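You operate a simulated robot arm through the tools that you are given. There is no shell and no other tool. Be economical: measure what you need, move in short steps, check, and stop when the job is done.

You run a simulated robot arm. Do the job below in one go: nothing can be reset, and whatever is moved stays where it is left.

Task
Swap the dryer's pink bottle for a blue one, with the inlet valve closed and the air bled off.
Fine: pink one into the spent tub, the spare blue one stays, lid closed, then the inlet valve open till the gauge is back up.
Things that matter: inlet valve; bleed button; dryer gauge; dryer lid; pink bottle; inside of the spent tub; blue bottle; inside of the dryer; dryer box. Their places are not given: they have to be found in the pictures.

Only the result counts: the job must be done as asked and must still hold three seconds after the hand-in. Knocking over, shifting, dropping, spilling or breaking anything else fails it. A push-on lid holds only when it is set on centred and level and pressed home; a screw cap is set on level and turned clockwise until tight.

Robot
A 7-joint arm with a two-finger parallel gripper, fixed in place. Base frame: the origin is at the foot of the arm, x ahead of it, y to its left, z up; the work surface is at about z = 855. Lengths are in mm, angles in degrees, forces in N, time in s.
With the tool pointing down near the work surface it reaches from about 440 to 900 mm from the base axis. Its first joint turns from -115.0 to 115.0 degrees. Payload 3.91 kg.
Tool frame: the origin (TCP) lies between the finger pads and is the grasp point; the fingertips stand 30 mm ahead of it; z points along the fingers, y is the line along which they close. Largest opening 110 mm; finger width 20, thickness 10; the body of the gripper, 48 by 112 mm, starts 55 mm behind the TCP.
Orientation is that of the tool frame in the base frame, as a unit quaternion [w, x, y, z]. With the fingers straight down and closing along the base's y, the tool's x points along the base's -x, its y along +y and its z along -z.

Tools
- The arm moves only by the tool step_arm. Its arguments are lists of equal length, an entry for each row: "delta_pos": the shift along the tool's x, y, z in mm, a list of three; "dr": the turn, a rotation vector about the tool's x, y, z in degrees, a list of three; "hand": the finger opening in mm, from 0 to 110. In form: {"delta_pos": [[tx, ty, tz], ...], "dr": [[wx, wy, wz], ...], "hand": [hand, ...]}. A call has 1 to 20 rows; each row is the pose to reach, as a shift and turn from the pose commanded when the call began, along the tool's axes at that moment. Rows are played at 5 a second. More than 50 mm and 8.6 degrees between two rows, or a gripper value outside its range, and nothing of the call is played. A pose out of reach is approached as far as the arm can. The call stops where the force on the tool passes 90 N (or 10 N more than at its start, if that is more) or the arm is blocked; 0.2 s more then pass. Each finger travels about 153 mm/s and halts on what it meets, pressing with about 38 N; the grip force reading is that of the motor and also rises with nothing between the fingers. The clock runs only during rows and for 0.2 s after the last one: add rows that repeat a pose to give the fingers time. The reply holds the time, the measured pose of the TCP, the force on the tool along the base axes, the opening and the grip force, in the units named above and with some noise.
- Cameras (640 x 400 px; columns grow to the right, rows downward): "scene" is fixed at [401.1, 501.2, 1492.3]; the picture's right is [-0.97, -0.26, 0.00], its down [-0.11, 0.42, -0.90] and it looks along [0.23, -0.87, -0.43] (base axes); focal length 342 px, centre (320, 200). "wrist" rides on the gripper at [-36, 0, -57] in the tool frame; the picture's right is [0.00, -1.00, 0.00], its down [0.97, 0.00, -0.24] and it looks along [0.24, 0.00, 0.97] (tool axes); focal length 218 px, centre (320, 200).
- get_image(camera): a new picture of that camera. No time passes.
- lift_body(by): slides the trunk up (or, below 0, down) by that many mm; the arm rides with it, the base frame stays. It gives what a move gives, with no picture.
- pixel_to_xyz(camera, pixels): there is no depth. For up to 12 entries [column, row, z] of the newest picture of that camera ("zoom" is the newest enlarged one), the place [x, y] in the base frame at which the ray of that pixel passes the height z, good to about 2 mm. No time passes.
- enlarge(camera, box): a new picture of the part [left, top, right, bottom] of that camera's present view, enlarged. No time passes.
- finish_job(): hands the job in; it is judged then, once.

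Go step by step. Measure first, check grasps and placings, and put right what went wrong. The budget is 80 turns and 54 pictures, counting those below and the enlarged ones. Unless the task says otherwise, let go and move clear before handing in, and close with one line.

The tools are called by a JSON object that holds its "api" and its "payload". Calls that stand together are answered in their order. step_arm: Moves the arm, as the interface text tells. Its arguments: {"type":"object","properties":{"delta_pos":{"type":"array"},"dr":{"type":"array"},"hand":{"type":"array"}},"required":["delta_pos","dr","hand"]} The other tools are called the same way: lift_body (by) slides the trunk up or down; get_image (camera) takes a picture; pixel_to_xyz (camera, pixels) gives the place at which the rays of pixels pass given heights; enlarge (camera, box) takes an enlarged picture of a part of a camera's view; finish_job () hands the job in.

At the start:

```text
t: 0.0
position: [324.6, -451.2, 1268.1]
tcp_rot: [0.0, 0.0, 1.0, 0.0]
contact_force: [-0.3, 0.1, 0.2]
finger_gap: 110.0
gripper_force: 0.1
trunk travel left (down, up): [-850.0, 140.0]
```

scene: 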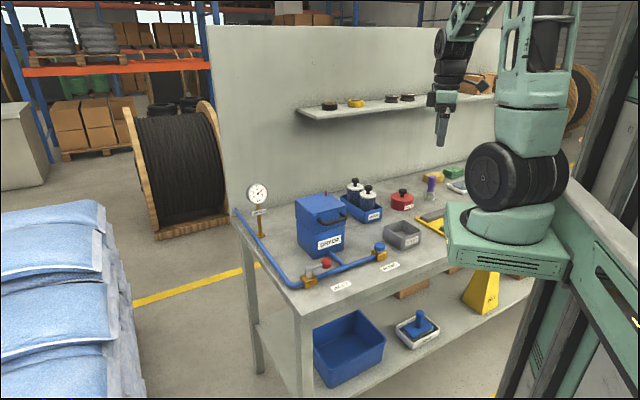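
wrist: 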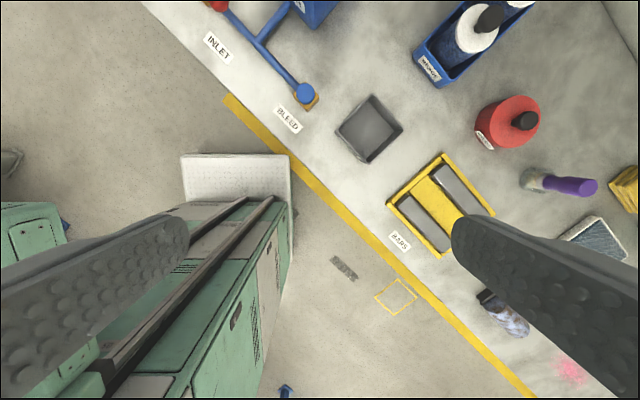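

The scene picture shows the dryer near (320,225), the gauge near (258,193), a red knob near (325,262) and a blue button near (380,247). I'll enlarge the work area to read the labels.

{"api": "enlarge", "payload": {"camera": "scene", "box": [230, 170, 350, 300]}}

{"api": "enlarge", "payload": {"camera": "scene", "box": [330, 160, 480, 280]}}

```text
3.08 times, centred on (290, 235) of scene
```

zoom: 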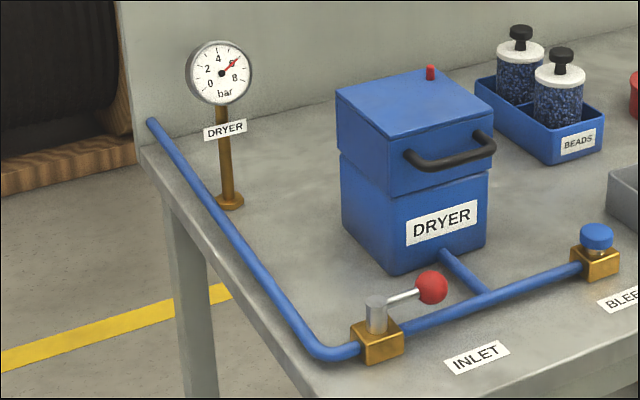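

```text
3.33 times, centred on (405, 220) of scene
```

zoom: 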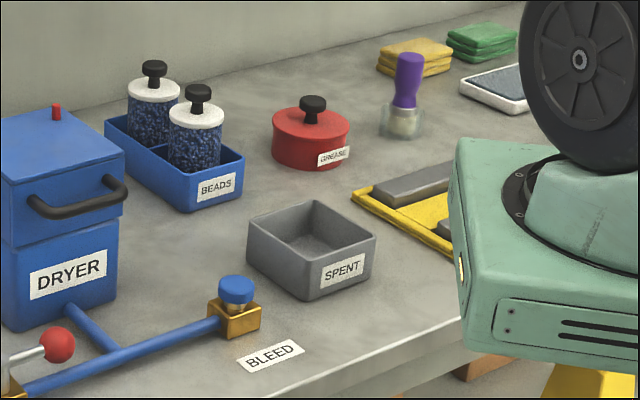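

The dryer has a boxy lid with a black handle and a red pin on top. The inlet lever lies along the pipe and ends in a red ball, and the bleed is a blue mushroom button. I'll measure key points at assumed heights.

{"api": "pixel_to_xyz", "payload": {"camera": "scene", "pixels": [[313.8, 259.4, 855], [344.2, 248, 855], [297.5, 244, 855], [308.5, 286, 855], [257, 301, 855], [304.5, 235.5, 900], [308.2, 267.5, 900], [326.4, 263.2, 900], [379.8, 245.5, 890], [383, 253, 855], [364, 265, 855], [268, 235, 855]]}}

{"api": "pixel_to_xyz", "payload": {"camera": "zoom", "pixels": [[308, 300, 855], [373, 274, 855], [247, 262, 855], [308, 265, 895], [376, 237, 895], [247, 225, 895], [313, 200, 895], [198, 92, 980], [153, 68, 980], [190, 211, 855], [243, 190, 855], [106, 155, 855]]}}

{"api": "get_image", "payload": {"camera": "wrist"}}

```text
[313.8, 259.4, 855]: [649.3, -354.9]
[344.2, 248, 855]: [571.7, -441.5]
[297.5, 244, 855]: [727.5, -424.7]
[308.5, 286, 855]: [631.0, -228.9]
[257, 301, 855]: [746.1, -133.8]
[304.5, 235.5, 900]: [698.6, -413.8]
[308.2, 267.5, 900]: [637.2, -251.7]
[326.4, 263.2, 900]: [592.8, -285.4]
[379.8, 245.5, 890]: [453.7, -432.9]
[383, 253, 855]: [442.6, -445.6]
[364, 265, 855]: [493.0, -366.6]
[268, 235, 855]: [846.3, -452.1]
```

```text
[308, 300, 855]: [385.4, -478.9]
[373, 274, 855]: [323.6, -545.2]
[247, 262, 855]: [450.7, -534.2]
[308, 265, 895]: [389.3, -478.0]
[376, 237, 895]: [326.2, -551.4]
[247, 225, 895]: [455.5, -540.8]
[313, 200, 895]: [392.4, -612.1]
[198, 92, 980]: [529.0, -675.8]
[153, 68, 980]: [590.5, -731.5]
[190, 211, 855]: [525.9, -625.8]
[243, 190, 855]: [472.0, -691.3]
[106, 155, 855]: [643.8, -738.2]
```

```text
49 pictures are left
```

wrist: 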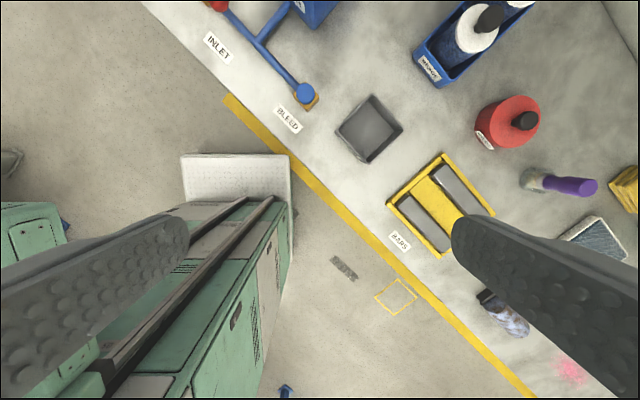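

The table edge runs about 47° to the base axes. The dryer centre is near (650,-433), the valve stem near (637,-252), the bleed near (452,-434) and the tub near (391,-545). I'll move above the valve and dryer, turning to line up with the table, for a top view.

{"api": "step_arm", "payload": {"delta_pos": [[-32, 16, 4], [-64, 32, 8], [-96, 48, 12], [-128, 64, 16], [-160, 80, 20], [-192, 96, 24], [-224, 112, 28], [-250, 125, 32], [-250, 125, 32]], "dr": [[0, 0, 5.5], [0, 0, 11], [0, 0, 16.5], [0, 0, 22], [0, 0, 27.5], [0, 0, 33], [0, 0, 38.5], [0, 0, 43], [0, 0, 43]], "hand": [110, 110, 90, 60, 30, 0, 0, 0, 0]}}

{"api": "get_image", "payload": {"camera": "wrist"}}

```text
t: 2.0
position: [571.3, -326.0, 1233.8]
tcp_rot: [0.0, 0.367, 0.93, 0.0]
contact_force: [0.4, 0.4, 0.1]
finger_gap: 0.1
gripper_force: 38.0
trunk travel left (down, up): [-850.0, 140.0]
```

```text
48 pictures are left
```

wrist: 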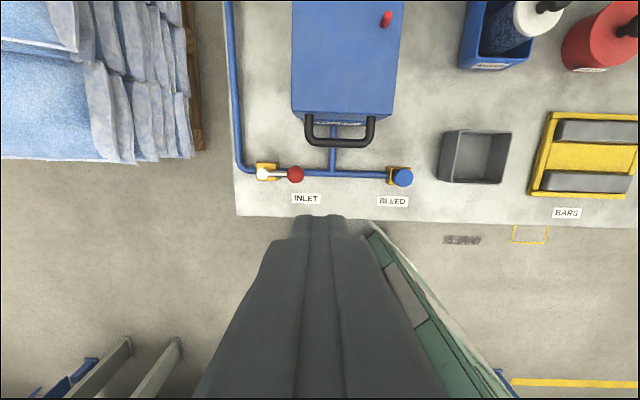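

The view is well aligned: stem top at (263,174), ball at (296,174), bleed at (403,177), handle bar at (340,140). I'll query these at several heights to cross with the scene rays.

{"api": "pixel_to_xyz", "payload": {"camera": "wrist", "pixels": [[263, 174, 880], [263, 174, 910], [296, 174, 880], [296, 174, 910], [403, 177, 880], [403, 177, 900], [340, 142, 960], [340, 142, 1000], [386, 18, 1030], [386, 18, 1060], [292, 110, 1020], [394, 117, 1020]]}}

{"api": "pixel_to_xyz", "payload": {"camera": "scene", "pixels": [[308.2, 267.5, 880], [308.2, 267.5, 910], [326.4, 263.2, 880], [326.4, 263.2, 910], [379.8, 245.5, 880], [379.8, 245.5, 900], [333, 221, 960], [333, 221, 1000], [325.7, 193, 1030], [325.7, 193, 1060], [311.8, 213.9, 1020], [346.8, 204, 1020]]}}

{"api": "enlarge", "payload": {"camera": "wrist", "box": [230, 90, 440, 221]}}

```text
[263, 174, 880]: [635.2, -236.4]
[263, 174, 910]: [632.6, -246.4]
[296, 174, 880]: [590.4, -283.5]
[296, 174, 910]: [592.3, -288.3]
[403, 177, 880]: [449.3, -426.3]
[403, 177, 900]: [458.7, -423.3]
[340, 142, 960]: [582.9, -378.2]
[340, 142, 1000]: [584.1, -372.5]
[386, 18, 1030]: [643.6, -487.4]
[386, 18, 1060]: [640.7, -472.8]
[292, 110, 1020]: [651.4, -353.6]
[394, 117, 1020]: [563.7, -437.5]
```

```text
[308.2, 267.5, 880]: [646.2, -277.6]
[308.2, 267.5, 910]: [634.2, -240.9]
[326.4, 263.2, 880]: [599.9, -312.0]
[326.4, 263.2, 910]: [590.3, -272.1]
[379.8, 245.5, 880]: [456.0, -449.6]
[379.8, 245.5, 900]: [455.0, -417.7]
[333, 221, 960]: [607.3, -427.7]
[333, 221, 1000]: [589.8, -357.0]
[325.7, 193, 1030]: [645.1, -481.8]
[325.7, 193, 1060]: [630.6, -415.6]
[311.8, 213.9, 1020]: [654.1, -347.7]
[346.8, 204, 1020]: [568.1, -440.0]
```

```text
3.05 times, centred on (335, 156) of wrist
```

zoom: 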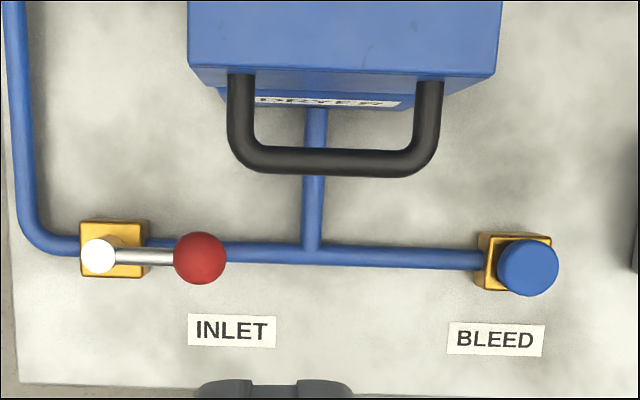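

Crossing the rays gives stem top ≈(634,-245,908), ball ≈(592,-286,899) with radius about 15, bleed top ≈(457,-424,897), handle bar ≈(585,-373,990) and lid top about 1020. I'll tilt the closed fingers by 12° and lower them on the dryer side of the ball, ready to push the lever clockwise toward the table front.

{"api": "step_arm", "payload": {"delta_pos": [[-9, 24, 20], [-17.4, 47, 40], [-17.4, 47, 85], [-17.4, 47, 130], [-17.4, 47, 175], [-17.4, 47, 220], [-17.4, 47, 260], [-17.4, 47, 300], [-17.4, 47, 317]], "dr": [[0, -6, 0], [0, -12, 0], [0, -12, 0], [0, -12, 0], [0, -12, 0], [0, -12, 0], [0, -12, 0], [0, -12, 0], [0, -12, 0]], "hand": [0, 0, 0, 0, 0, 0, 0, 0, 0]}}

{"api": "enlarge", "payload": {"camera": "scene", "box": [230, 170, 350, 300]}}

```text
t: 4.0
position: [618.1, -301.7, 917.4]
tcp_rot: [0.097, 0.365, 0.925, -0.039]
contact_force: [0.1, 0.8, 0.7]
finger_gap: 0.0
gripper_force: 37.9
trunk travel left (down, up): [-850.0, 140.0]
```

```text
3.08 times, centred on (290, 235) of scene
```

zoom: 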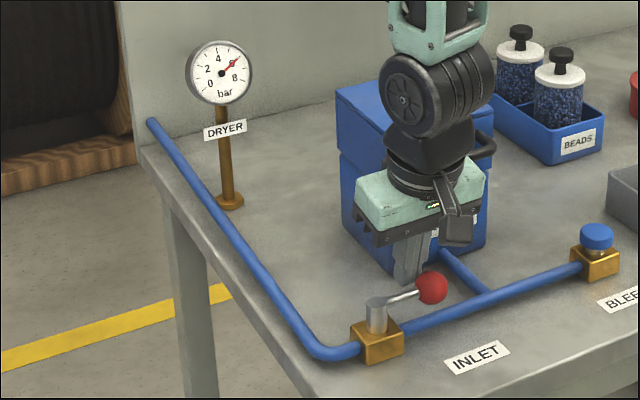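

The fingers sit behind the ball at zoom (408,270), clear of the handle, and the gauge reads about 6 bar. I'll push the lever round a quarter circle toward the front.

{"api": "step_arm", "payload": {"delta_pos": [[6.8, -1, -1.5], [15.6, -4.5, -3.3], [24.2, -6.7, -5.1], [34.2, -6.8, -7.3], [44.2, -5.3, -9.4], [53.8, -1.8, -11.4], [62.5, 3, -13.3], [68.8, 8, -14.6], [73.8, 13.2, -15.7], [78.7, 19.5, -16.7], [82.2, 26, -17.5], [82.2, 30, -17.5]], "dr": [[0, 0, 0], [0, 0, 0], [0, 0, 0], [0, 0, 0], [0, 0, 0], [0, 0, 0], [0, 0, 0], [0, 0, 0], [0, 0, 0], [0, 0, 0], [0, 0, 0], [0, 0, 0]], "hand": [0, 0, 0, 0, 0, 0, 0, 0, 0, 0, 0, 0]}}

{"api": "enlarge", "payload": {"camera": "scene", "box": [230, 170, 350, 300]}}

```text
t: 6.6
position: [578.3, -224.1, 917.7]
tcp_rot: [0.097, 0.365, 0.925, -0.039]
contact_force: [-0.3, 0.0, 0.2]
finger_gap: 0.2
gripper_force: 37.5
trunk travel left (down, up): [-850.0, 140.0]
```

```text
3.08 times, centred on (290, 235) of scene
```

zoom: 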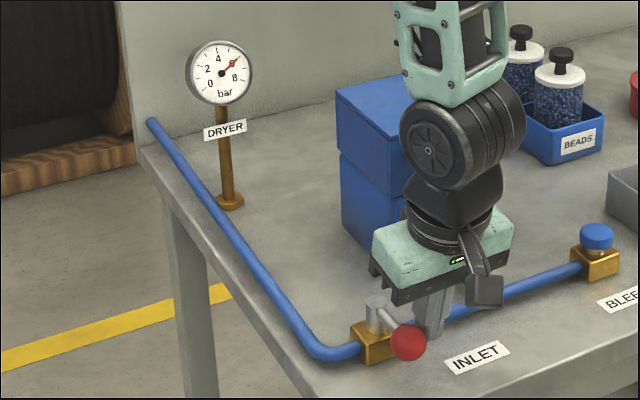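

The lever now points toward the front, with the ball at zoom (408,342) and no residual force. I'll nudge it slightly further to feel for the stop, then look again.

{"api": "step_arm", "payload": {"delta_pos": [[0, 3, 0], [0, 6, 0], [0, 6, 0], [0, -20, 0], [0, -20, -40], [0, -20, -80]], "dr": [[0, 0, 0], [0, 0, 0], [0, 0, 0], [0, 0, 0], [0, 0, 0], [0, 0, 0]], "hand": [0, 0, 0, 0, 0, 0]}}

{"api": "get_image", "payload": {"camera": "wrist"}}

{"api": "enlarge", "payload": {"camera": "scene", "box": [230, 170, 350, 300]}}

```text
t: 8.0
position: [555.1, -228.9, 999.5]
tcp_rot: [0.097, 0.363, 0.926, -0.039]
contact_force: [-0.4, -0.8, -0.8]
finger_gap: 0.0
gripper_force: 37.6
trunk travel left (down, up): [-850.0, 140.0]
```

```text
44 pictures are left
```

wrist: 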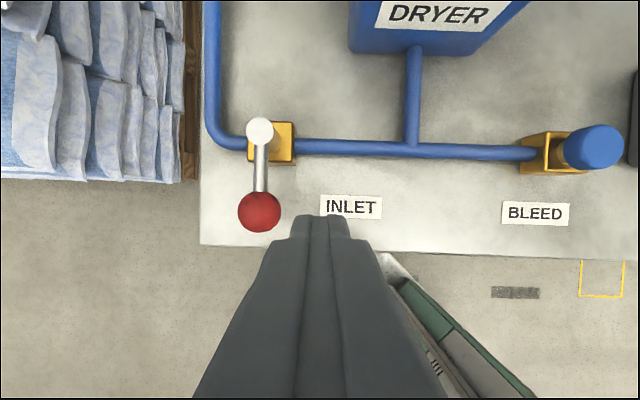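

```text
3.08 times, centred on (290, 235) of scene
```

zoom: 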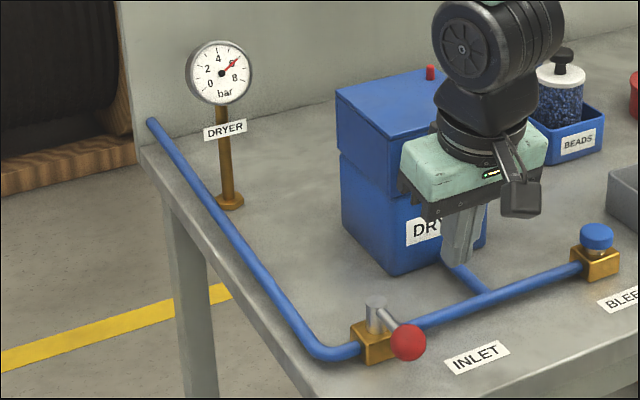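

The lever is now square to the pipe, so the inlet is closed, and the gauge still reads about 6 bar. Next I'll hover over the bleed button with the fingers upright and closed.

{"api": "step_arm", "payload": {"delta_pos": [[-9, -35, 8], [-18, -70, 17], [-26, -105, 26], [-35, -140, 34], [-44, -175, 43], [-51.9, -209.3, 51.4], [-51.9, -209.3, 51.4]], "dr": [[0, 4, 0], [0, 8, 0], [0, 12, 0], [0, 12, 0], [0, 12, 0], [0, 12, 0], [0, 12, 0]], "hand": [0, 0, 0, 0, 0, 0, 0]}}

{"api": "get_image", "payload": {"camera": "wrist"}}

{"api": "enlarge", "payload": {"camera": "scene", "box": [330, 190, 430, 270]}}

```text
t: 9.6
position: [451.1, -425.6, 956.8]
tcp_rot: [-0.001, 0.366, 0.931, 0.0]
contact_force: [-0.1, 0.1, 0.0]
finger_gap: 0.0
gripper_force: 37.6
trunk travel left (down, up): [-850.0, 140.0]
```

```text
42 pictures are left
```

wrist: 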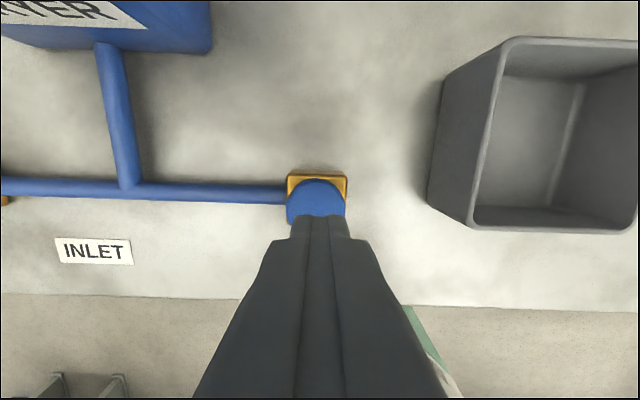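

```text
5.00 times, centred on (380, 230) of scene
```

zoom: 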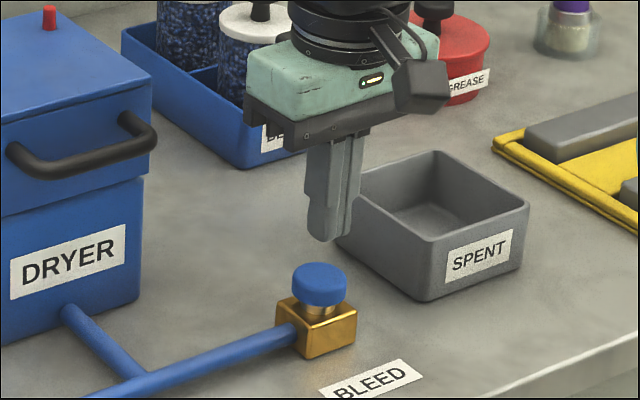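

The fingers are above the button, whose edges are at columns 287–345 with the far edge at row 178. I'll check its centre numerically before pressing.

{"api": "pixel_to_xyz", "payload": {"camera": "wrist", "pixels": [[316, 178, 893], [287, 205, 893], [345, 205, 893]]}}

{"api": "pixel_to_xyz", "payload": {"camera": "zoom", "pixels": [[320, 276, 897], [320, 276, 892]]}}

```text
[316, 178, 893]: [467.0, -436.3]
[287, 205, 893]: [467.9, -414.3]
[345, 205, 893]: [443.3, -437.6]
```

```text
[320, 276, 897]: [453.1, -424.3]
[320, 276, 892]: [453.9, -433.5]
```

The button centre is about (454.6,-425), top about 897, so a small correction is enough. I'll press it down and hold, stopping on force.

{"api": "step_arm", "payload": {"delta_pos": [[-2.6, 2.5, 15], [-2.6, 2.5, 25], [-2.6, 2.5, 30], [-2.6, 2.5, 33], [-2.6, 2.5, 36], [-2.6, 2.5, 36], [-2.6, 2.5, 36], [-2.6, 2.5, 36], [-2.6, 2.5, 36], [-2.6, 2.5, 36]], "dr": [[0, 0, 0], [0, 0, 0], [0, 0, 0], [0, 0, 0], [0, 0, 0], [0, 0, 0], [0, 0, 0], [0, 0, 0], [0, 0, 0], [0, 0, 0]], "hand": [0, 0, 0, 0, 0, 0, 0, 0, 0, 0]}}

{"api": "enlarge", "payload": {"camera": "scene", "box": [230, 170, 430, 295]}}

```text
t: 11.8
position: [457.1, -422.1, 920.2]
tcp_rot: [0.0, 0.366, 0.931, -0.001]
contact_force: [0.0, 0.8, 4.7]
finger_gap: 0.1
gripper_force: 37.7
trunk travel left (down, up): [-850.0, 140.0]
```

```text
3.20 times, centred on (330, 232) of scene
```

zoom: 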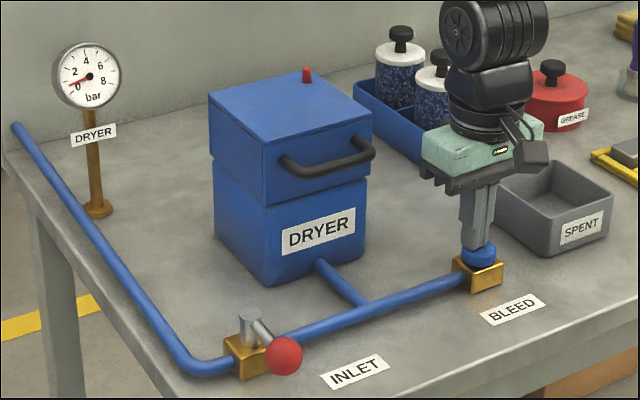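

The button is pressed at 4.7 N and the gauge needle at zoom (78,84) has dropped close to 0. I'll hold a few more seconds and check the gauge close up.

{"api": "step_arm", "payload": {"delta_pos": [[0, 0, 1], [0, 0, 1], [0, 0, 1], [0, 0, 1], [0, 0, 1], [0, 0, 1], [0, 0, 1], [0, 0, 1], [0, 0, 1], [0, 0, 1], [0, 0, 1], [0, 0, 1], [0, 0, 1], [0, 0, 1], [0, 0, 1], [0, 0, 1], [0, 0, 1], [0, 0, 1], [0, 0, 1], [0, 0, 1]], "dr": [[0, 0, 0], [0, 0, 0], [0, 0, 0], [0, 0, 0], [0, 0, 0], [0, 0, 0], [0, 0, 0], [0, 0, 0], [0, 0, 0], [0, 0, 0], [0, 0, 0], [0, 0, 0], [0, 0, 0], [0, 0, 0], [0, 0, 0], [0, 0, 0], [0, 0, 0], [0, 0, 0], [0, 0, 0], [0, 0, 0]], "hand": [0, 0, 0, 0, 0, 0, 0, 0, 0, 0, 0, 0, 0, 0, 0, 0, 0, 0, 0, 0]}}

{"api": "enlarge", "payload": {"camera": "scene", "box": [238, 178, 278, 208]}}

```text
t: 16.0
position: [458.1, -423.0, 920.0]
tcp_rot: [0.001, 0.367, 0.93, -0.001]
contact_force: [1.9, -7.7, 18.9]
finger_gap: 0.1
gripper_force: 38.3
trunk travel left (down, up): [-850.0, 140.0]
```

```text
13.33 times, centred on (258, 193) of scene
```

zoom: 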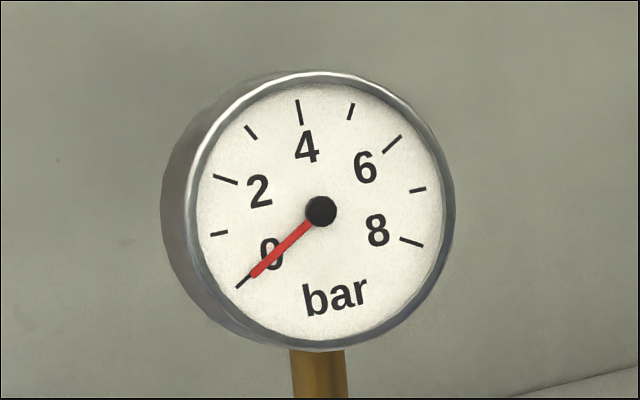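

The gauge sits on 0, so the air is bled off. I'll release the button and rise to view the dryer and lid from behind and above.

{"api": "step_arm", "payload": {"delta_pos": [[0, 0, -20], [0, 0, -65], [0, 0, -110], [0, 0, -155], [0, 0, -200], [0, 0, -245], [-20, 12, -285], [-55, 34, -290], [-90, 55, -290], [-125, 77, -290], [-160, 98, -290], [-195, 120, -290], [-202, 124, -290]], "dr": [[0, 0, 0], [0, 0, 0], [0, 0, 0], [0, 0, 0], [0, 0, 0], [0, 0, 0], [0, 0, 0], [0, 0, 0], [0, 0, 0], [0, 0, 0], [0, 0, 0], [0, 0, 0], [0, 0, 0]], "hand": [0, 0, 0, 0, 0, 0, 30, 60, 80, 100, 100, 100, 100]}}

{"api": "get_image", "payload": {"camera": "wrist"}}

{"api": "get_image", "payload": {"camera": "scene"}}

```text
t: 18.8
position: [690.3, -468.3, 1209.8]
tcp_rot: [0.001, 0.366, 0.93, 0.001]
contact_force: [-0.1, -0.4, -0.1]
finger_gap: 99.9
gripper_force: 0.1
trunk travel left (down, up): [-850.0, 140.0]
```

```text
38 pictures are left
```

wrist: 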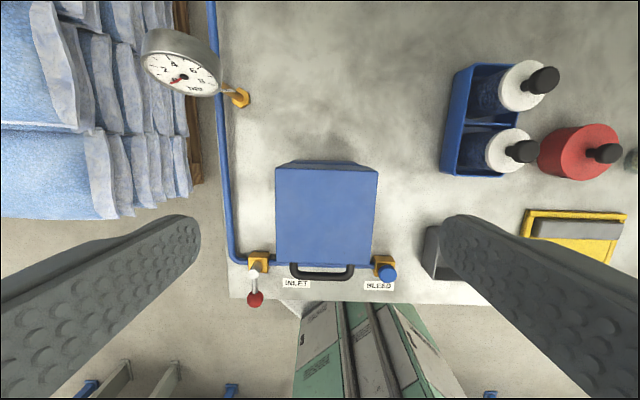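

```text
37 pictures are left
```

scene: 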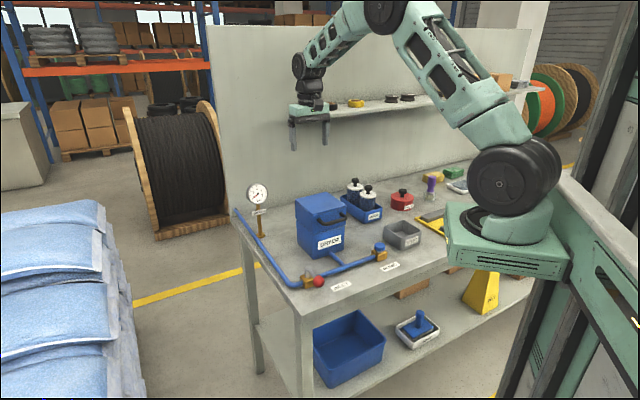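

The red pin on the lid has dropped away, so the lid is free, and a strip shows along the back edge at rows 160–168. I'll look closer at it and measure the lid.

{"api": "enlarge", "payload": {"camera": "wrist", "box": [240, 140, 420, 310]}}

{"api": "pixel_to_xyz", "payload": {"camera": "wrist", "pixels": [[276, 168, 1020], [378, 172, 1020], [276, 264, 1020], [372, 265, 1020], [322, 275, 990], [292, 265, 990], [353, 265, 990], [285, 162, 940], [372, 167, 940], [496, 150, 980], [530, 85, 980], [450, 170, 900]]}}

```text
2.35 times, centred on (330, 225) of wrist
```

zoom: 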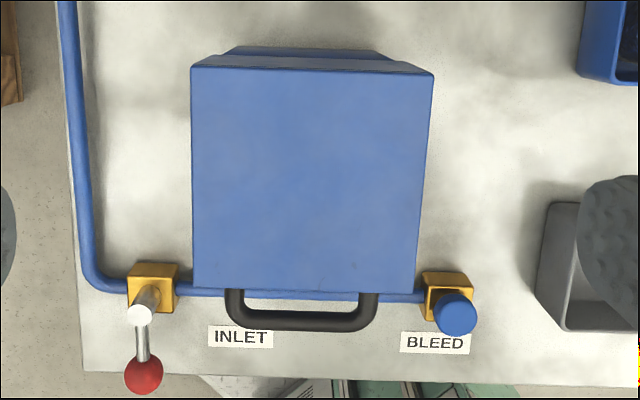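

```text
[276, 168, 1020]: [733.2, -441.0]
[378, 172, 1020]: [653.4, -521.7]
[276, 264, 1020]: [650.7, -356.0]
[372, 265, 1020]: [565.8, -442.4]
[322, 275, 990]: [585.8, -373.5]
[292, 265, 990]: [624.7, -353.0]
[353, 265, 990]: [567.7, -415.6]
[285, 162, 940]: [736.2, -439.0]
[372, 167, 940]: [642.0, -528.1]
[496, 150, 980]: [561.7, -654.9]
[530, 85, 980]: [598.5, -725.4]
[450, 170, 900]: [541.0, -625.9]
```

The lid spans about 120×119 mm with corners near (651,-355), (566,-442), (733,-441) and (653,-522). No hinge is visible at the front, so it must be hinged at the back. I'll turn the tool a quarter turn so the fingers close across the handle bar at (585,-373,990), hover above it, and measure the seam.

{"api": "step_arm", "payload": {"delta_pos": [[14, 0, 0], [28, 0, 0], [42, 0, 0], [56, -1, 10], [70, -1, 25], [84, -1, 40], [98, -1, 55], [112, -2, 70], [126, -2, 90], [141.7, -2, 110], [141.7, -2, 120], [141.7, -2, 120]], "dr": [[0, 0, -8], [0, 0, -16], [0, 0, -24], [0, 0, -32], [0, 0, -40], [0, 0, -48], [0, 0, -56], [0, 0, -64], [0, 0, -72], [0, 0, -80], [0, 0, -88.6], [0, 0, -88.6]], "hand": [80, 60, 40, 30, 30, 30, 30, 30, 30, 30, 30, 30]}}

{"api": "get_image", "payload": {"camera": "wrist"}}

{"api": "pixel_to_xyz", "payload": {"camera": "scene", "pixels": [[312, 233.4, 940], [312, 233.4, 950], [312, 233.4, 960], [333, 221, 985], [333, 221, 990], [333, 221, 995]]}}

{"api": "enlarge", "payload": {"camera": "scene", "box": [285, 170, 365, 270]}}

```text
t: 21.4
position: [584.2, -374.6, 1088.4]
tcp_rot: [-0.001, -0.388, 0.922, 0.0]
contact_force: [0.5, 0.1, 0.3]
finger_gap: 29.9
gripper_force: 0.0
trunk travel left (down, up): [-850.0, 140.0]
```

```text
35 pictures are left
```

wrist: 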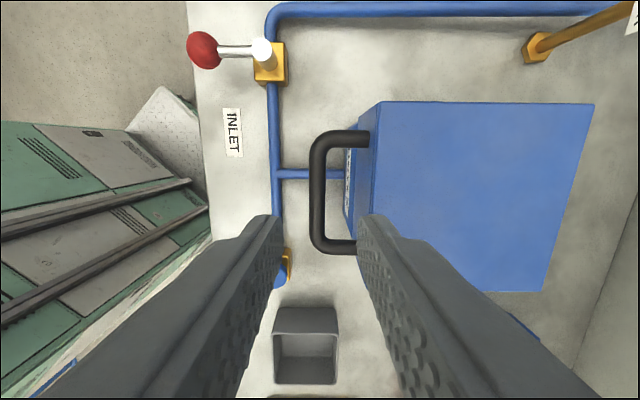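

```text
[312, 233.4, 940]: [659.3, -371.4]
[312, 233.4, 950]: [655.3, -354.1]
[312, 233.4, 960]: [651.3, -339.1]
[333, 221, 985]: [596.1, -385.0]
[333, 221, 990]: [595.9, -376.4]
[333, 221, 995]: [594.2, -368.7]
```

```text
4.00 times, centred on (325, 220) of scene
```

zoom: 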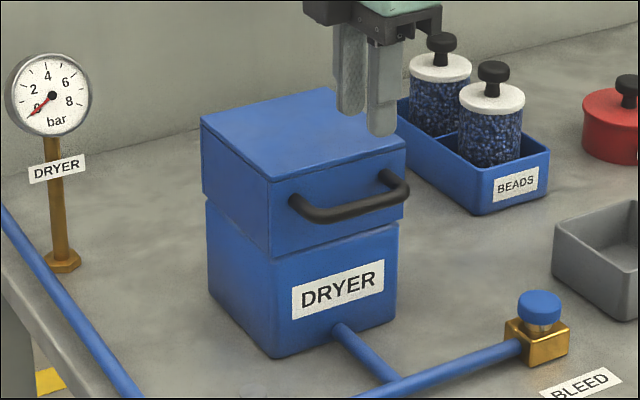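

The bar lies at columns 310–327, centred between the fingers, and the seam is at z≈950. I'll lower over the bar and close on it.

{"api": "step_arm", "payload": {"delta_pos": [[0, 0, 30], [0, 0, 60], [0, 0, 80], [0, 0, 91], [0, 0, 91], [0, 0, 91], [0, 0, 91]], "dr": [[0, 0, 0], [0, 0, 0], [0, 0, 0], [0, 0, 0], [0, 0, 0], [0, 0, 0], [0, 0, 0]], "hand": [30, 30, 30, 30, 10, 0, 0]}}

{"api": "enlarge", "payload": {"camera": "scene", "box": [285, 170, 365, 270]}}

```text
t: 23.0
position: [585.1, -373.4, 998.6]
tcp_rot: [-0.001, -0.388, 0.922, 0.002]
contact_force: [-15.5, 14.9, 3.0]
finger_gap: 11.8
gripper_force: 44.9
trunk travel left (down, up): [-850.0, 140.0]
```

```text
4.00 times, centred on (325, 220) of scene
```

zoom: 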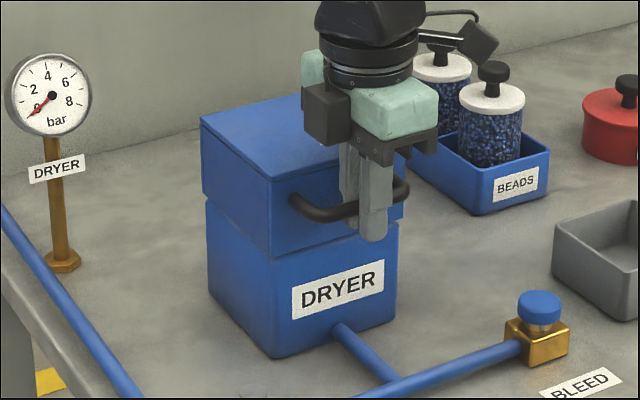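

The fingers hold the bar at 11.8 mm opening. I'll lift the lid along the first part of the hinge arc (about 15°) and check the forces.

{"api": "step_arm", "payload": {"delta_pos": [[0, -2, -6.5], [0, -4, -12.9], [0, -6.5, -19.2], [0, -9.2, -25.5], [0, -15.4, -37.5], [0, -15.4, -37.5]], "dr": [[0, 0, 0], [0, 0, 0], [0, 0, 0], [0, 0, 0], [0, 0, 0], [0, 0, 0]], "hand": [0, 0, 0, 0, 0, 0]}}

{"api": "enlarge", "payload": {"camera": "scene", "box": [285, 150, 385, 270]}}

```text
t: 24.4
position: [596.5, -385.9, 1039.1]
tcp_rot: [0.0, -0.388, 0.922, -0.001]
contact_force: [-12.4, 3.3, 7.8]
finger_gap: 11.6
gripper_force: 44.7
trunk travel left (down, up): [-850.0, 140.0]
```

```text
3.33 times, centred on (335, 210) of scene
```

zoom: 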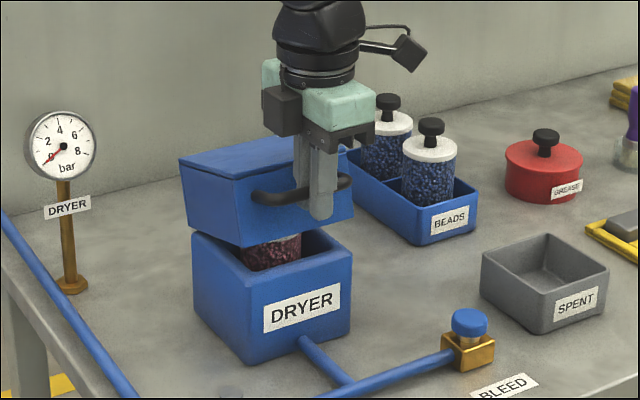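

The lid is rotating about its back edge and the pink bottle is visible inside at zoom (272,250). Forces are small, so I'll continue the arc to about 65°.

{"api": "step_arm", "payload": {"delta_pos": [[0, -7.3, -11.5], [0, -15.5, -22.4], [0, -24.7, -32.4], [0, -34.7, -41.6], [0, -45.5, -50], [0, -56.9, -57.3], [0, -69, -63.7], [0, -81.5, -68.9], [0, -94.5, -73], [0, -107.8, -76], [0, -107.8, -76]], "dr": [[0, 0, 0], [0, 0, 0], [0, 0, 0], [0, 0, 0], [0, 0, 0], [0, 0, 0], [0, 0, 0], [0, 0, 0], [0, 0, 0], [0, 0, 0], [0, 0, 0]], "hand": [0, 0, 0, 0, 0, 0, 0, 0, 0, 0, 0]}}

{"api": "enlarge", "payload": {"camera": "scene", "box": [285, 150, 385, 270]}}

```text
t: 26.8
position: [674.2, -461.7, 1114.4]
tcp_rot: [0.001, -0.388, 0.922, -0.001]
contact_force: [-11.3, -9.5, 7.6]
finger_gap: 11.7
gripper_force: 44.8
trunk travel left (down, up): [-850.0, 140.0]
```

```text
3.33 times, centred on (335, 210) of scene
```

zoom: 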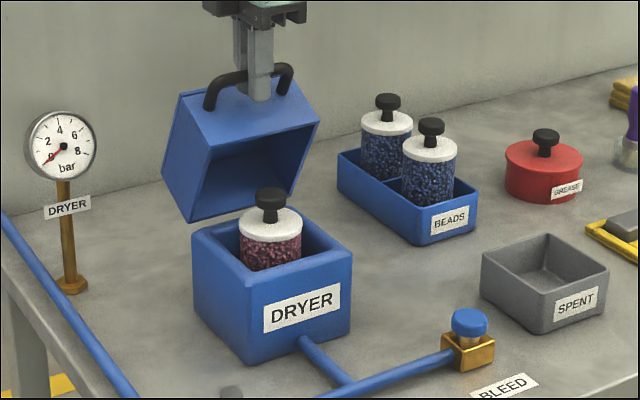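

The lid is at about 65° and the pink bottle stands in the box with its black knob at zoom (270,205). I'll continue the arc to about 95°.

{"api": "step_arm", "payload": {"delta_pos": [[0, -13.5, -1.9], [0, -27.1, -2.5], [0, -40.7, -1.9], [0, -54.1, -0.2], [0, -67.5, 2.7], [0, -80.4, 6.7], [0, -80.4, 6.7]], "dr": [[0, 0, 0], [0, 0, 0], [0, 0, 0], [0, 0, 0], [0, 0, 0], [0, 0, 0], [0, 0, 0]], "hand": [0, 0, 0, 0, 0, 0, 0]}}

{"api": "enlarge", "payload": {"camera": "scene", "box": [285, 150, 385, 270]}}

```text
t: 28.4
position: [730.5, -518.1, 1106.3]
tcp_rot: [0.0, -0.387, 0.922, -0.001]
contact_force: [-8.1, -12.2, 1.6]
finger_gap: 11.7
gripper_force: 45.1
trunk travel left (down, up): [-850.0, 140.0]
```

```text
3.33 times, centred on (335, 210) of scene
```

zoom: 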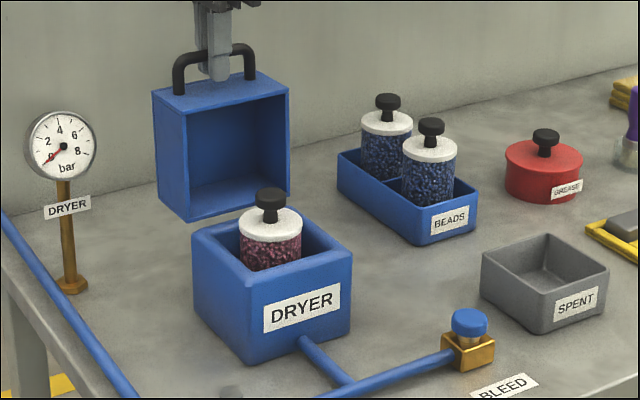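

The lid stands at about 95°, past its balance point, with little force. I'll let go, rise and back off, then check that it stays open.

{"api": "step_arm", "payload": {"delta_pos": [[0, 0, 0], [0, 0, 0], [0, 0, -15], [0, 0, -40], [0, 20, -65], [0, 50, -75], [0, 90, -85], [0, 130, -85], [0, 130, -85]], "dr": [[0, 0, 0], [0, 0, 0], [0, 0, 0], [0, 0, 0], [0, 0, 0], [0, 0, 0], [0, 0, 0], [0, 0, 0], [0, 0, 0]], "hand": [20, 26, 28, 28, 28, 28, 40, 50, 50]}}

{"api": "get_image", "payload": {"camera": "scene"}}

{"api": "get_image", "payload": {"camera": "wrist"}}

```text
t: 30.4
position: [636.9, -426.4, 1190.6]
tcp_rot: [0.0, -0.388, 0.922, 0.001]
contact_force: [1.3, 0.5, 0.8]
finger_gap: 50.1
gripper_force: 0.0
trunk travel left (down, up): [-850.0, 140.0]
```

```text
29 pictures are left
```

scene: 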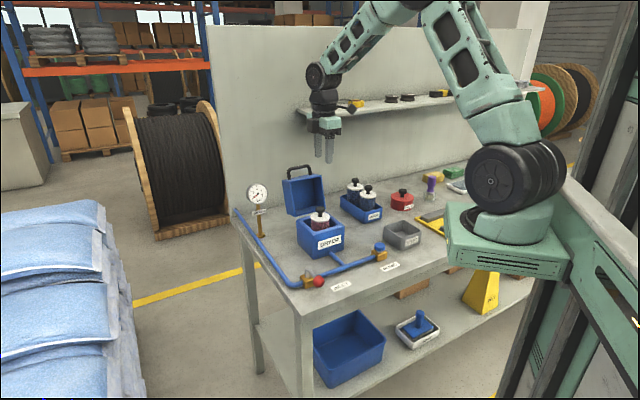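

```text
28 pictures are left
```

wrist: 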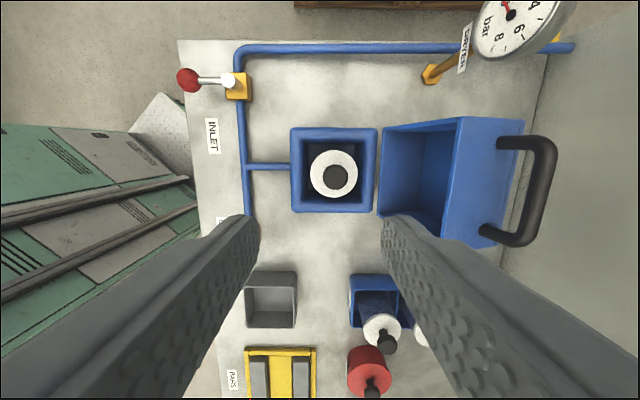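

The lid stays open, and the pink bottle's white cap is at wrist (334,174) with the knob at (335,178). I'll cross rays for the heights of the knob and of the blue bottles.

{"api": "pixel_to_xyz", "payload": {"camera": "wrist", "pixels": [[335, 179, 960], [335, 179, 1000], [334, 173, 950], [334, 173, 980], [334, 170, 950], [311, 173, 960], [358, 173, 960], [388, 342, 980], [388, 342, 1000], [382, 330, 960], [382, 330, 980]]}}

{"api": "enlarge", "payload": {"camera": "scene", "box": [290, 170, 390, 260]}}

```text
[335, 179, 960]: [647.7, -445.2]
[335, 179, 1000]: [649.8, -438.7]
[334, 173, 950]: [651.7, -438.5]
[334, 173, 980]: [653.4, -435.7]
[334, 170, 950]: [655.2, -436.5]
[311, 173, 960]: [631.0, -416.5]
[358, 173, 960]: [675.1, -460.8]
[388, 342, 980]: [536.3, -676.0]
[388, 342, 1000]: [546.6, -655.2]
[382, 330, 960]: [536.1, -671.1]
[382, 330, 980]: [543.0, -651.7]
```

```text
4.44 times, centred on (340, 215) of scene
```

zoom: 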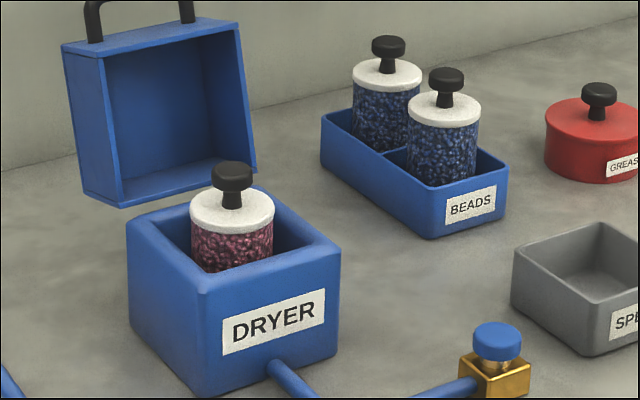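

{"api": "pixel_to_xyz", "payload": {"camera": "zoom", "pixels": [[233, 170, 980], [233, 170, 990], [233, 170, 1000], [233, 170, 1010], [232, 206, 960], [232, 206, 975], [446, 76, 970], [446, 76, 990], [444, 105, 960], [388, 45, 980], [388, 45, 990], [386, 72, 960]]}}

```text
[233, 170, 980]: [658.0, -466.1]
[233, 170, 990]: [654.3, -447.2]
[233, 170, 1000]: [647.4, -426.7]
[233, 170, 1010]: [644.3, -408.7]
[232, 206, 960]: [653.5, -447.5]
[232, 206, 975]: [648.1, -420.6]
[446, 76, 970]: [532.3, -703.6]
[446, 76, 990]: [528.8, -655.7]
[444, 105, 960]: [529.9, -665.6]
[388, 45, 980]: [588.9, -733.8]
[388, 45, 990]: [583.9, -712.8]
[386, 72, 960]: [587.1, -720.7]
```

The knob top is at ≈(650.5,-439,994), the cap top at about 965 and the cap about 61 mm across. Before lowering I'll check the open lid's lean for clearance to the gripper body.

{"api": "pixel_to_xyz", "payload": {"camera": "wrist", "pixels": [[384, 128, 950], [462, 117, 1060], [462, 117, 1070], [440, 236, 1060], [380, 205, 950], [524, 122, 1060]]}}

{"api": "pixel_to_xyz", "payload": {"camera": "zoom", "pixels": [[63, 47, 1060], [63, 47, 1070], [240, 25, 1060], [240, 25, 1070], [87, 195, 955], [87, 195, 945]]}}

```text
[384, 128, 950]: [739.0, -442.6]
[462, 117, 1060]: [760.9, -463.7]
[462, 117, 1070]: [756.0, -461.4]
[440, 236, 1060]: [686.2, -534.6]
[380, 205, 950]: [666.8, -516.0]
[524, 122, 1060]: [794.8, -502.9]
```

```text
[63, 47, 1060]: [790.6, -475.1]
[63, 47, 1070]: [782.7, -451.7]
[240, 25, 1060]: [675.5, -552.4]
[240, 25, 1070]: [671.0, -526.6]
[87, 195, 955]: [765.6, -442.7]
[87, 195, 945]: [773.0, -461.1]
```

The lid leans back to about 106° and clears the gripper by roughly 90 mm. I'll descend over the pink bottle's knob and close on it.

{"api": "step_arm", "payload": {"delta_pos": [[-0.5, -18.5, 30], [-0.5, -18.5, 70], [-0.5, -18.5, 110], [-0.5, -18.5, 150], [-0.5, -18.5, 180], [-0.5, -18.5, 192], [-0.5, -18.5, 192], [-0.5, -18.5, 192], [-0.5, -18.5, 192]], "dr": [[0, 0, 0], [0, 0, 0], [0, 0, 0], [0, 0, 0], [0, 0, 0], [0, 0, 0], [0, 0, 0], [0, 0, 0], [0, 0, 0]], "hand": [50, 50, 50, 50, 50, 50, 20, 0, 0]}}

{"api": "enlarge", "payload": {"camera": "scene", "box": [290, 170, 390, 260]}}

```text
t: 32.4
position: [652.1, -436.3, 998.7]
tcp_rot: [0.0, -0.388, 0.922, 0.001]
contact_force: [1.1, 0.6, 0.5]
finger_gap: 28.7
gripper_force: 38.1
trunk travel left (down, up): [-850.0, 140.0]
```

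```text
4.44 times, centred on (340, 215) of scene
```

zoom: 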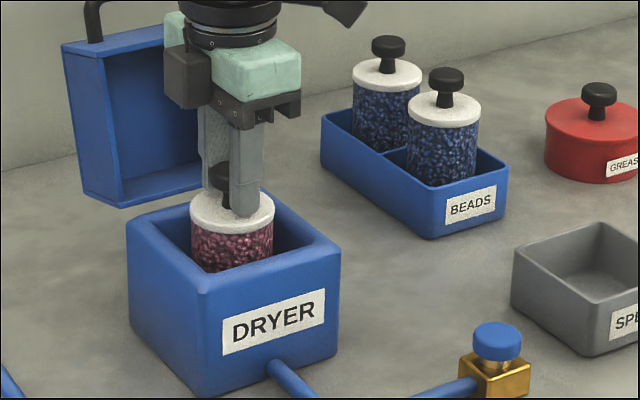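

The knob is held at 28.7 mm. I'll lift the bottle straight up out of the box.

{"api": "step_arm", "payload": {"delta_pos": [[0, 0, -10], [0, 0, -25], [0, 0, -45], [0, 0, -70], [0, 0, -95], [0, 0, -120], [0, 0, -145], [0, 0, -145]], "dr": [[0, 0, 0], [0, 0, 0], [0, 0, 0], [0, 0, 0], [0, 0, 0], [0, 0, 0], [0, 0, 0], [0, 0, 0]], "hand": [0, 0, 0, 0, 0, 0, 0, 0]}}

{"api": "get_image", "payload": {"camera": "wrist"}}

{"api": "enlarge", "payload": {"camera": "scene", "box": [280, 135, 420, 265]}}

```text
t: 34.2
position: [651.6, -438.7, 1145.3]
tcp_rot: [0.0, -0.388, 0.922, 0.0]
contact_force: [-0.3, -0.3, -2.0]
finger_gap: 28.9
gripper_force: 37.7
trunk travel left (down, up): [-850.0, 140.0]
```

```text
25 pictures are left
```

wrist: 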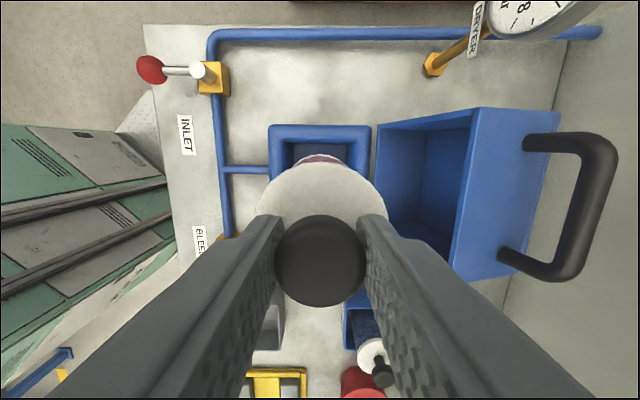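

```text
3.08 times, centred on (350, 200) of scene
```

zoom: 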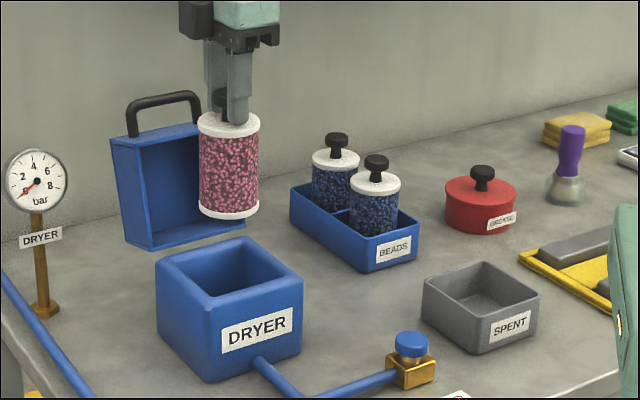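

The bottle is out and level, hanging at about 2 N. I'll measure the spent tub's rim corners again for an accurate centre.

{"api": "pixel_to_xyz", "payload": {"camera": "zoom", "pixels": [[424, 280, 893], [484, 262, 893], [538, 294, 893], [478, 325, 893], [432, 280, 893], [484, 266, 893], [530, 294, 893], [478, 319, 893], [478, 353, 855], [228, 121, 1111], [228, 206, 1016], [484, 297, 862]]}}

```text
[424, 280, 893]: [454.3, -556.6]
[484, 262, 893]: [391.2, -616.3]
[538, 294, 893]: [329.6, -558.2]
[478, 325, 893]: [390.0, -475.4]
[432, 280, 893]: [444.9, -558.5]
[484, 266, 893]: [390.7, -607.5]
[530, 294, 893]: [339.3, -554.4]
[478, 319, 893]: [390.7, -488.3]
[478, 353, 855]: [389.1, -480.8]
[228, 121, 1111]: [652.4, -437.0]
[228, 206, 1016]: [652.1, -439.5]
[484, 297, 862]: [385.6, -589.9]
```

The tub centre is ≈(391,-548) with the rim at about 893, and the bottle bottom hangs 129 mm below the TCP. I'll carry the bottle over the tub.

{"api": "step_arm", "payload": {"delta_pos": [[20, 8, 0], [55, 23, 0], [90, 38, 0], [125, 53, 0], [160, 68, 0], [195, 83, 0], [230, 97, 0], [250, 105, 0], [260.5, 109.8, 0], [260.5, 109.8, 0], [260.5, 109.8, 30], [260.5, 109.8, 50], [260.5, 109.8, 50]], "dr": [[0, 0, 0], [0, 0, 0], [0, 0, 0], [0, 0, 0], [0, 0, 0], [0, 0, 0], [0, 0, 0], [0, 0, 0], [0, 0, 0], [0, 0, 0], [0, 0, 0], [0, 0, 0], [0, 0, 0]], "hand": [0, 0, 0, 0, 0, 0, 0, 0, 0, 0, 0, 0, 0]}}

{"api": "get_image", "payload": {"camera": "wrist"}}

{"api": "enlarge", "payload": {"camera": "scene", "box": [350, 160, 450, 260]}}

```text
t: 37.0
position: [391.1, -548.2, 1096.8]
tcp_rot: [-0.001, -0.387, 0.922, 0.0]
contact_force: [-0.6, 1.0, -2.1]
finger_gap: 29.1
gripper_force: 37.6
trunk travel left (down, up): [-850.0, 140.0]
```

```text
23 pictures are left
```

wrist: 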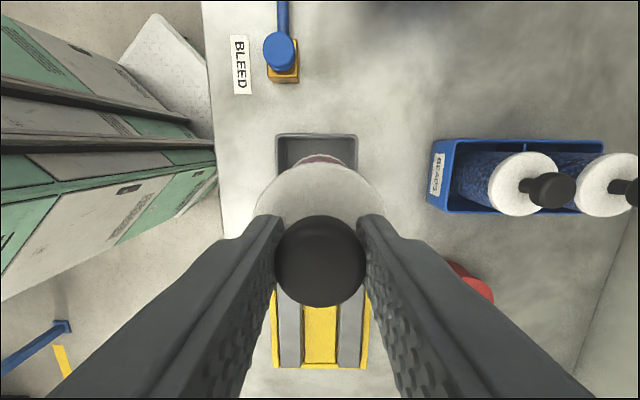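

```text
4.00 times, centred on (400, 210) of scene
```

zoom: 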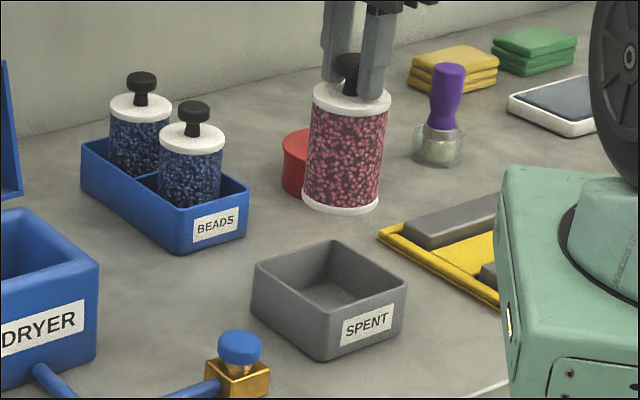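

The tub rim shows at wrist columns 275–358 with its far edge at row 134. I'll convert the rim to refine the centring before lowering, and also read the blue bottles.

{"api": "pixel_to_xyz", "payload": {"camera": "wrist", "pixels": [[276, 134, 893], [357, 135, 893], [278, 185, 893], [359, 185, 893], [550, 190, 990], [522, 184, 960], [633, 190, 990], [604, 185, 960], [428, 205, 895], [444, 140, 895], [603, 141, 895], [465, 212, 895]]}}

{"api": "pixel_to_xyz", "payload": {"camera": "zoom", "pixels": [[193, 108, 980], [193, 108, 990], [192, 135, 955], [192, 135, 965], [142, 78, 980], [142, 78, 990], [177, 254, 855], [247, 227, 855], [82, 180, 855], [177, 215, 895], [247, 190, 895], [82, 142, 895]]}}

```text
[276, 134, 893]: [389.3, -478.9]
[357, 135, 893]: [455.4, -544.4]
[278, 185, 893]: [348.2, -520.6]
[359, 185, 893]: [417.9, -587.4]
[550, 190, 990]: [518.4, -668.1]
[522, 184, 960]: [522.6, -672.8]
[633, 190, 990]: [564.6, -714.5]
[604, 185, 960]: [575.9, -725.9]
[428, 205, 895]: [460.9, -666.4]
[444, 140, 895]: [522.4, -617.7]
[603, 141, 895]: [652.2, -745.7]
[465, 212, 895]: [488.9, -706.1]
```

```text
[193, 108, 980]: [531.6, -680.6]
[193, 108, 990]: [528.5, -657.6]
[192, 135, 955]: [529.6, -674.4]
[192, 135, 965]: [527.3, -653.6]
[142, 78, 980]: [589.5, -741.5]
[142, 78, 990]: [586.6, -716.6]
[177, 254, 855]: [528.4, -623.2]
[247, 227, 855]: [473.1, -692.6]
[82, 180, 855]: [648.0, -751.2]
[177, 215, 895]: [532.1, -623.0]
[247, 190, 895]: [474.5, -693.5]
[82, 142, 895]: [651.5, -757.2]
```

Refined tub centre ≈(390,-546). I'll lower the bottle into the tub to just above the floor.

{"api": "step_arm", "payload": {"delta_pos": [[-1.2, 2, 20], [-1.2, 2, 40], [-1.2, 2, 60], [-1.2, 2, 80], [-1.2, 2, 92], [-1.2, 2, 100], [-1.2, 2, 100]], "dr": [[0, 0, 0], [0, 0, 0], [0, 0, 0], [0, 0, 0], [0, 0, 0], [0, 0, 0], [0, 0, 0]], "hand": [0, 0, 0, 0, 0, 0, 0]}}

{"api": "enlarge", "payload": {"camera": "scene", "box": [350, 160, 450, 260]}}

```text
t: 38.6
position: [390.5, -545.8, 992.2]
tcp_rot: [0.0, -0.388, 0.922, -0.001]
contact_force: [-0.3, -0.3, -2.7]
finger_gap: 29.0
gripper_force: 37.5
trunk travel left (down, up): [-850.0, 140.0]
```

```text
4.00 times, centred on (400, 210) of scene
```

zoom: 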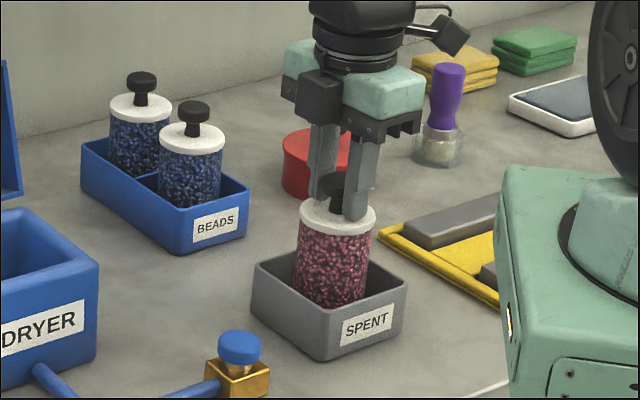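

The bottle is inside the tub and still hanging free. I'll ease down in 1 mm steps to feel the floor.

{"api": "step_arm", "payload": {"delta_pos": [[0, 0, 1], [0, 0, 2], [0, 0, 3], [0, 0, 4], [0, 0, 4]], "dr": [[0, 0, 0], [0, 0, 0], [0, 0, 0], [0, 0, 0], [0, 0, 0]], "hand": [0, 0, 0, 0, 0]}}

```text
t: 39.8
position: [390.2, -545.9, 990.1]
tcp_rot: [0.0, -0.388, 0.922, 0.0]
contact_force: [0.1, 0.3, -2.4]
finger_gap: 28.8
gripper_force: 38.3
trunk travel left (down, up): [-850.0, 140.0]
```

{"api": "step_arm", "payload": {"delta_pos": [[0, 0, 1], [0, 0, 2], [0, 0, 3], [0, 0, 4], [0, 0, 4]], "dr": [[0, 0, 0], [0, 0, 0], [0, 0, 0], [0, 0, 0], [0, 0, 0]], "hand": [0, 0, 0, 0, 0]}}

```text
t: 41.0
position: [390.6, -543.7, 985.5]
tcp_rot: [-0.001, -0.388, 0.922, 0.0]
contact_force: [-0.1, 0.2, -3.1]
finger_gap: 28.8
gripper_force: 37.9
trunk travel left (down, up): [-850.0, 140.0]
```

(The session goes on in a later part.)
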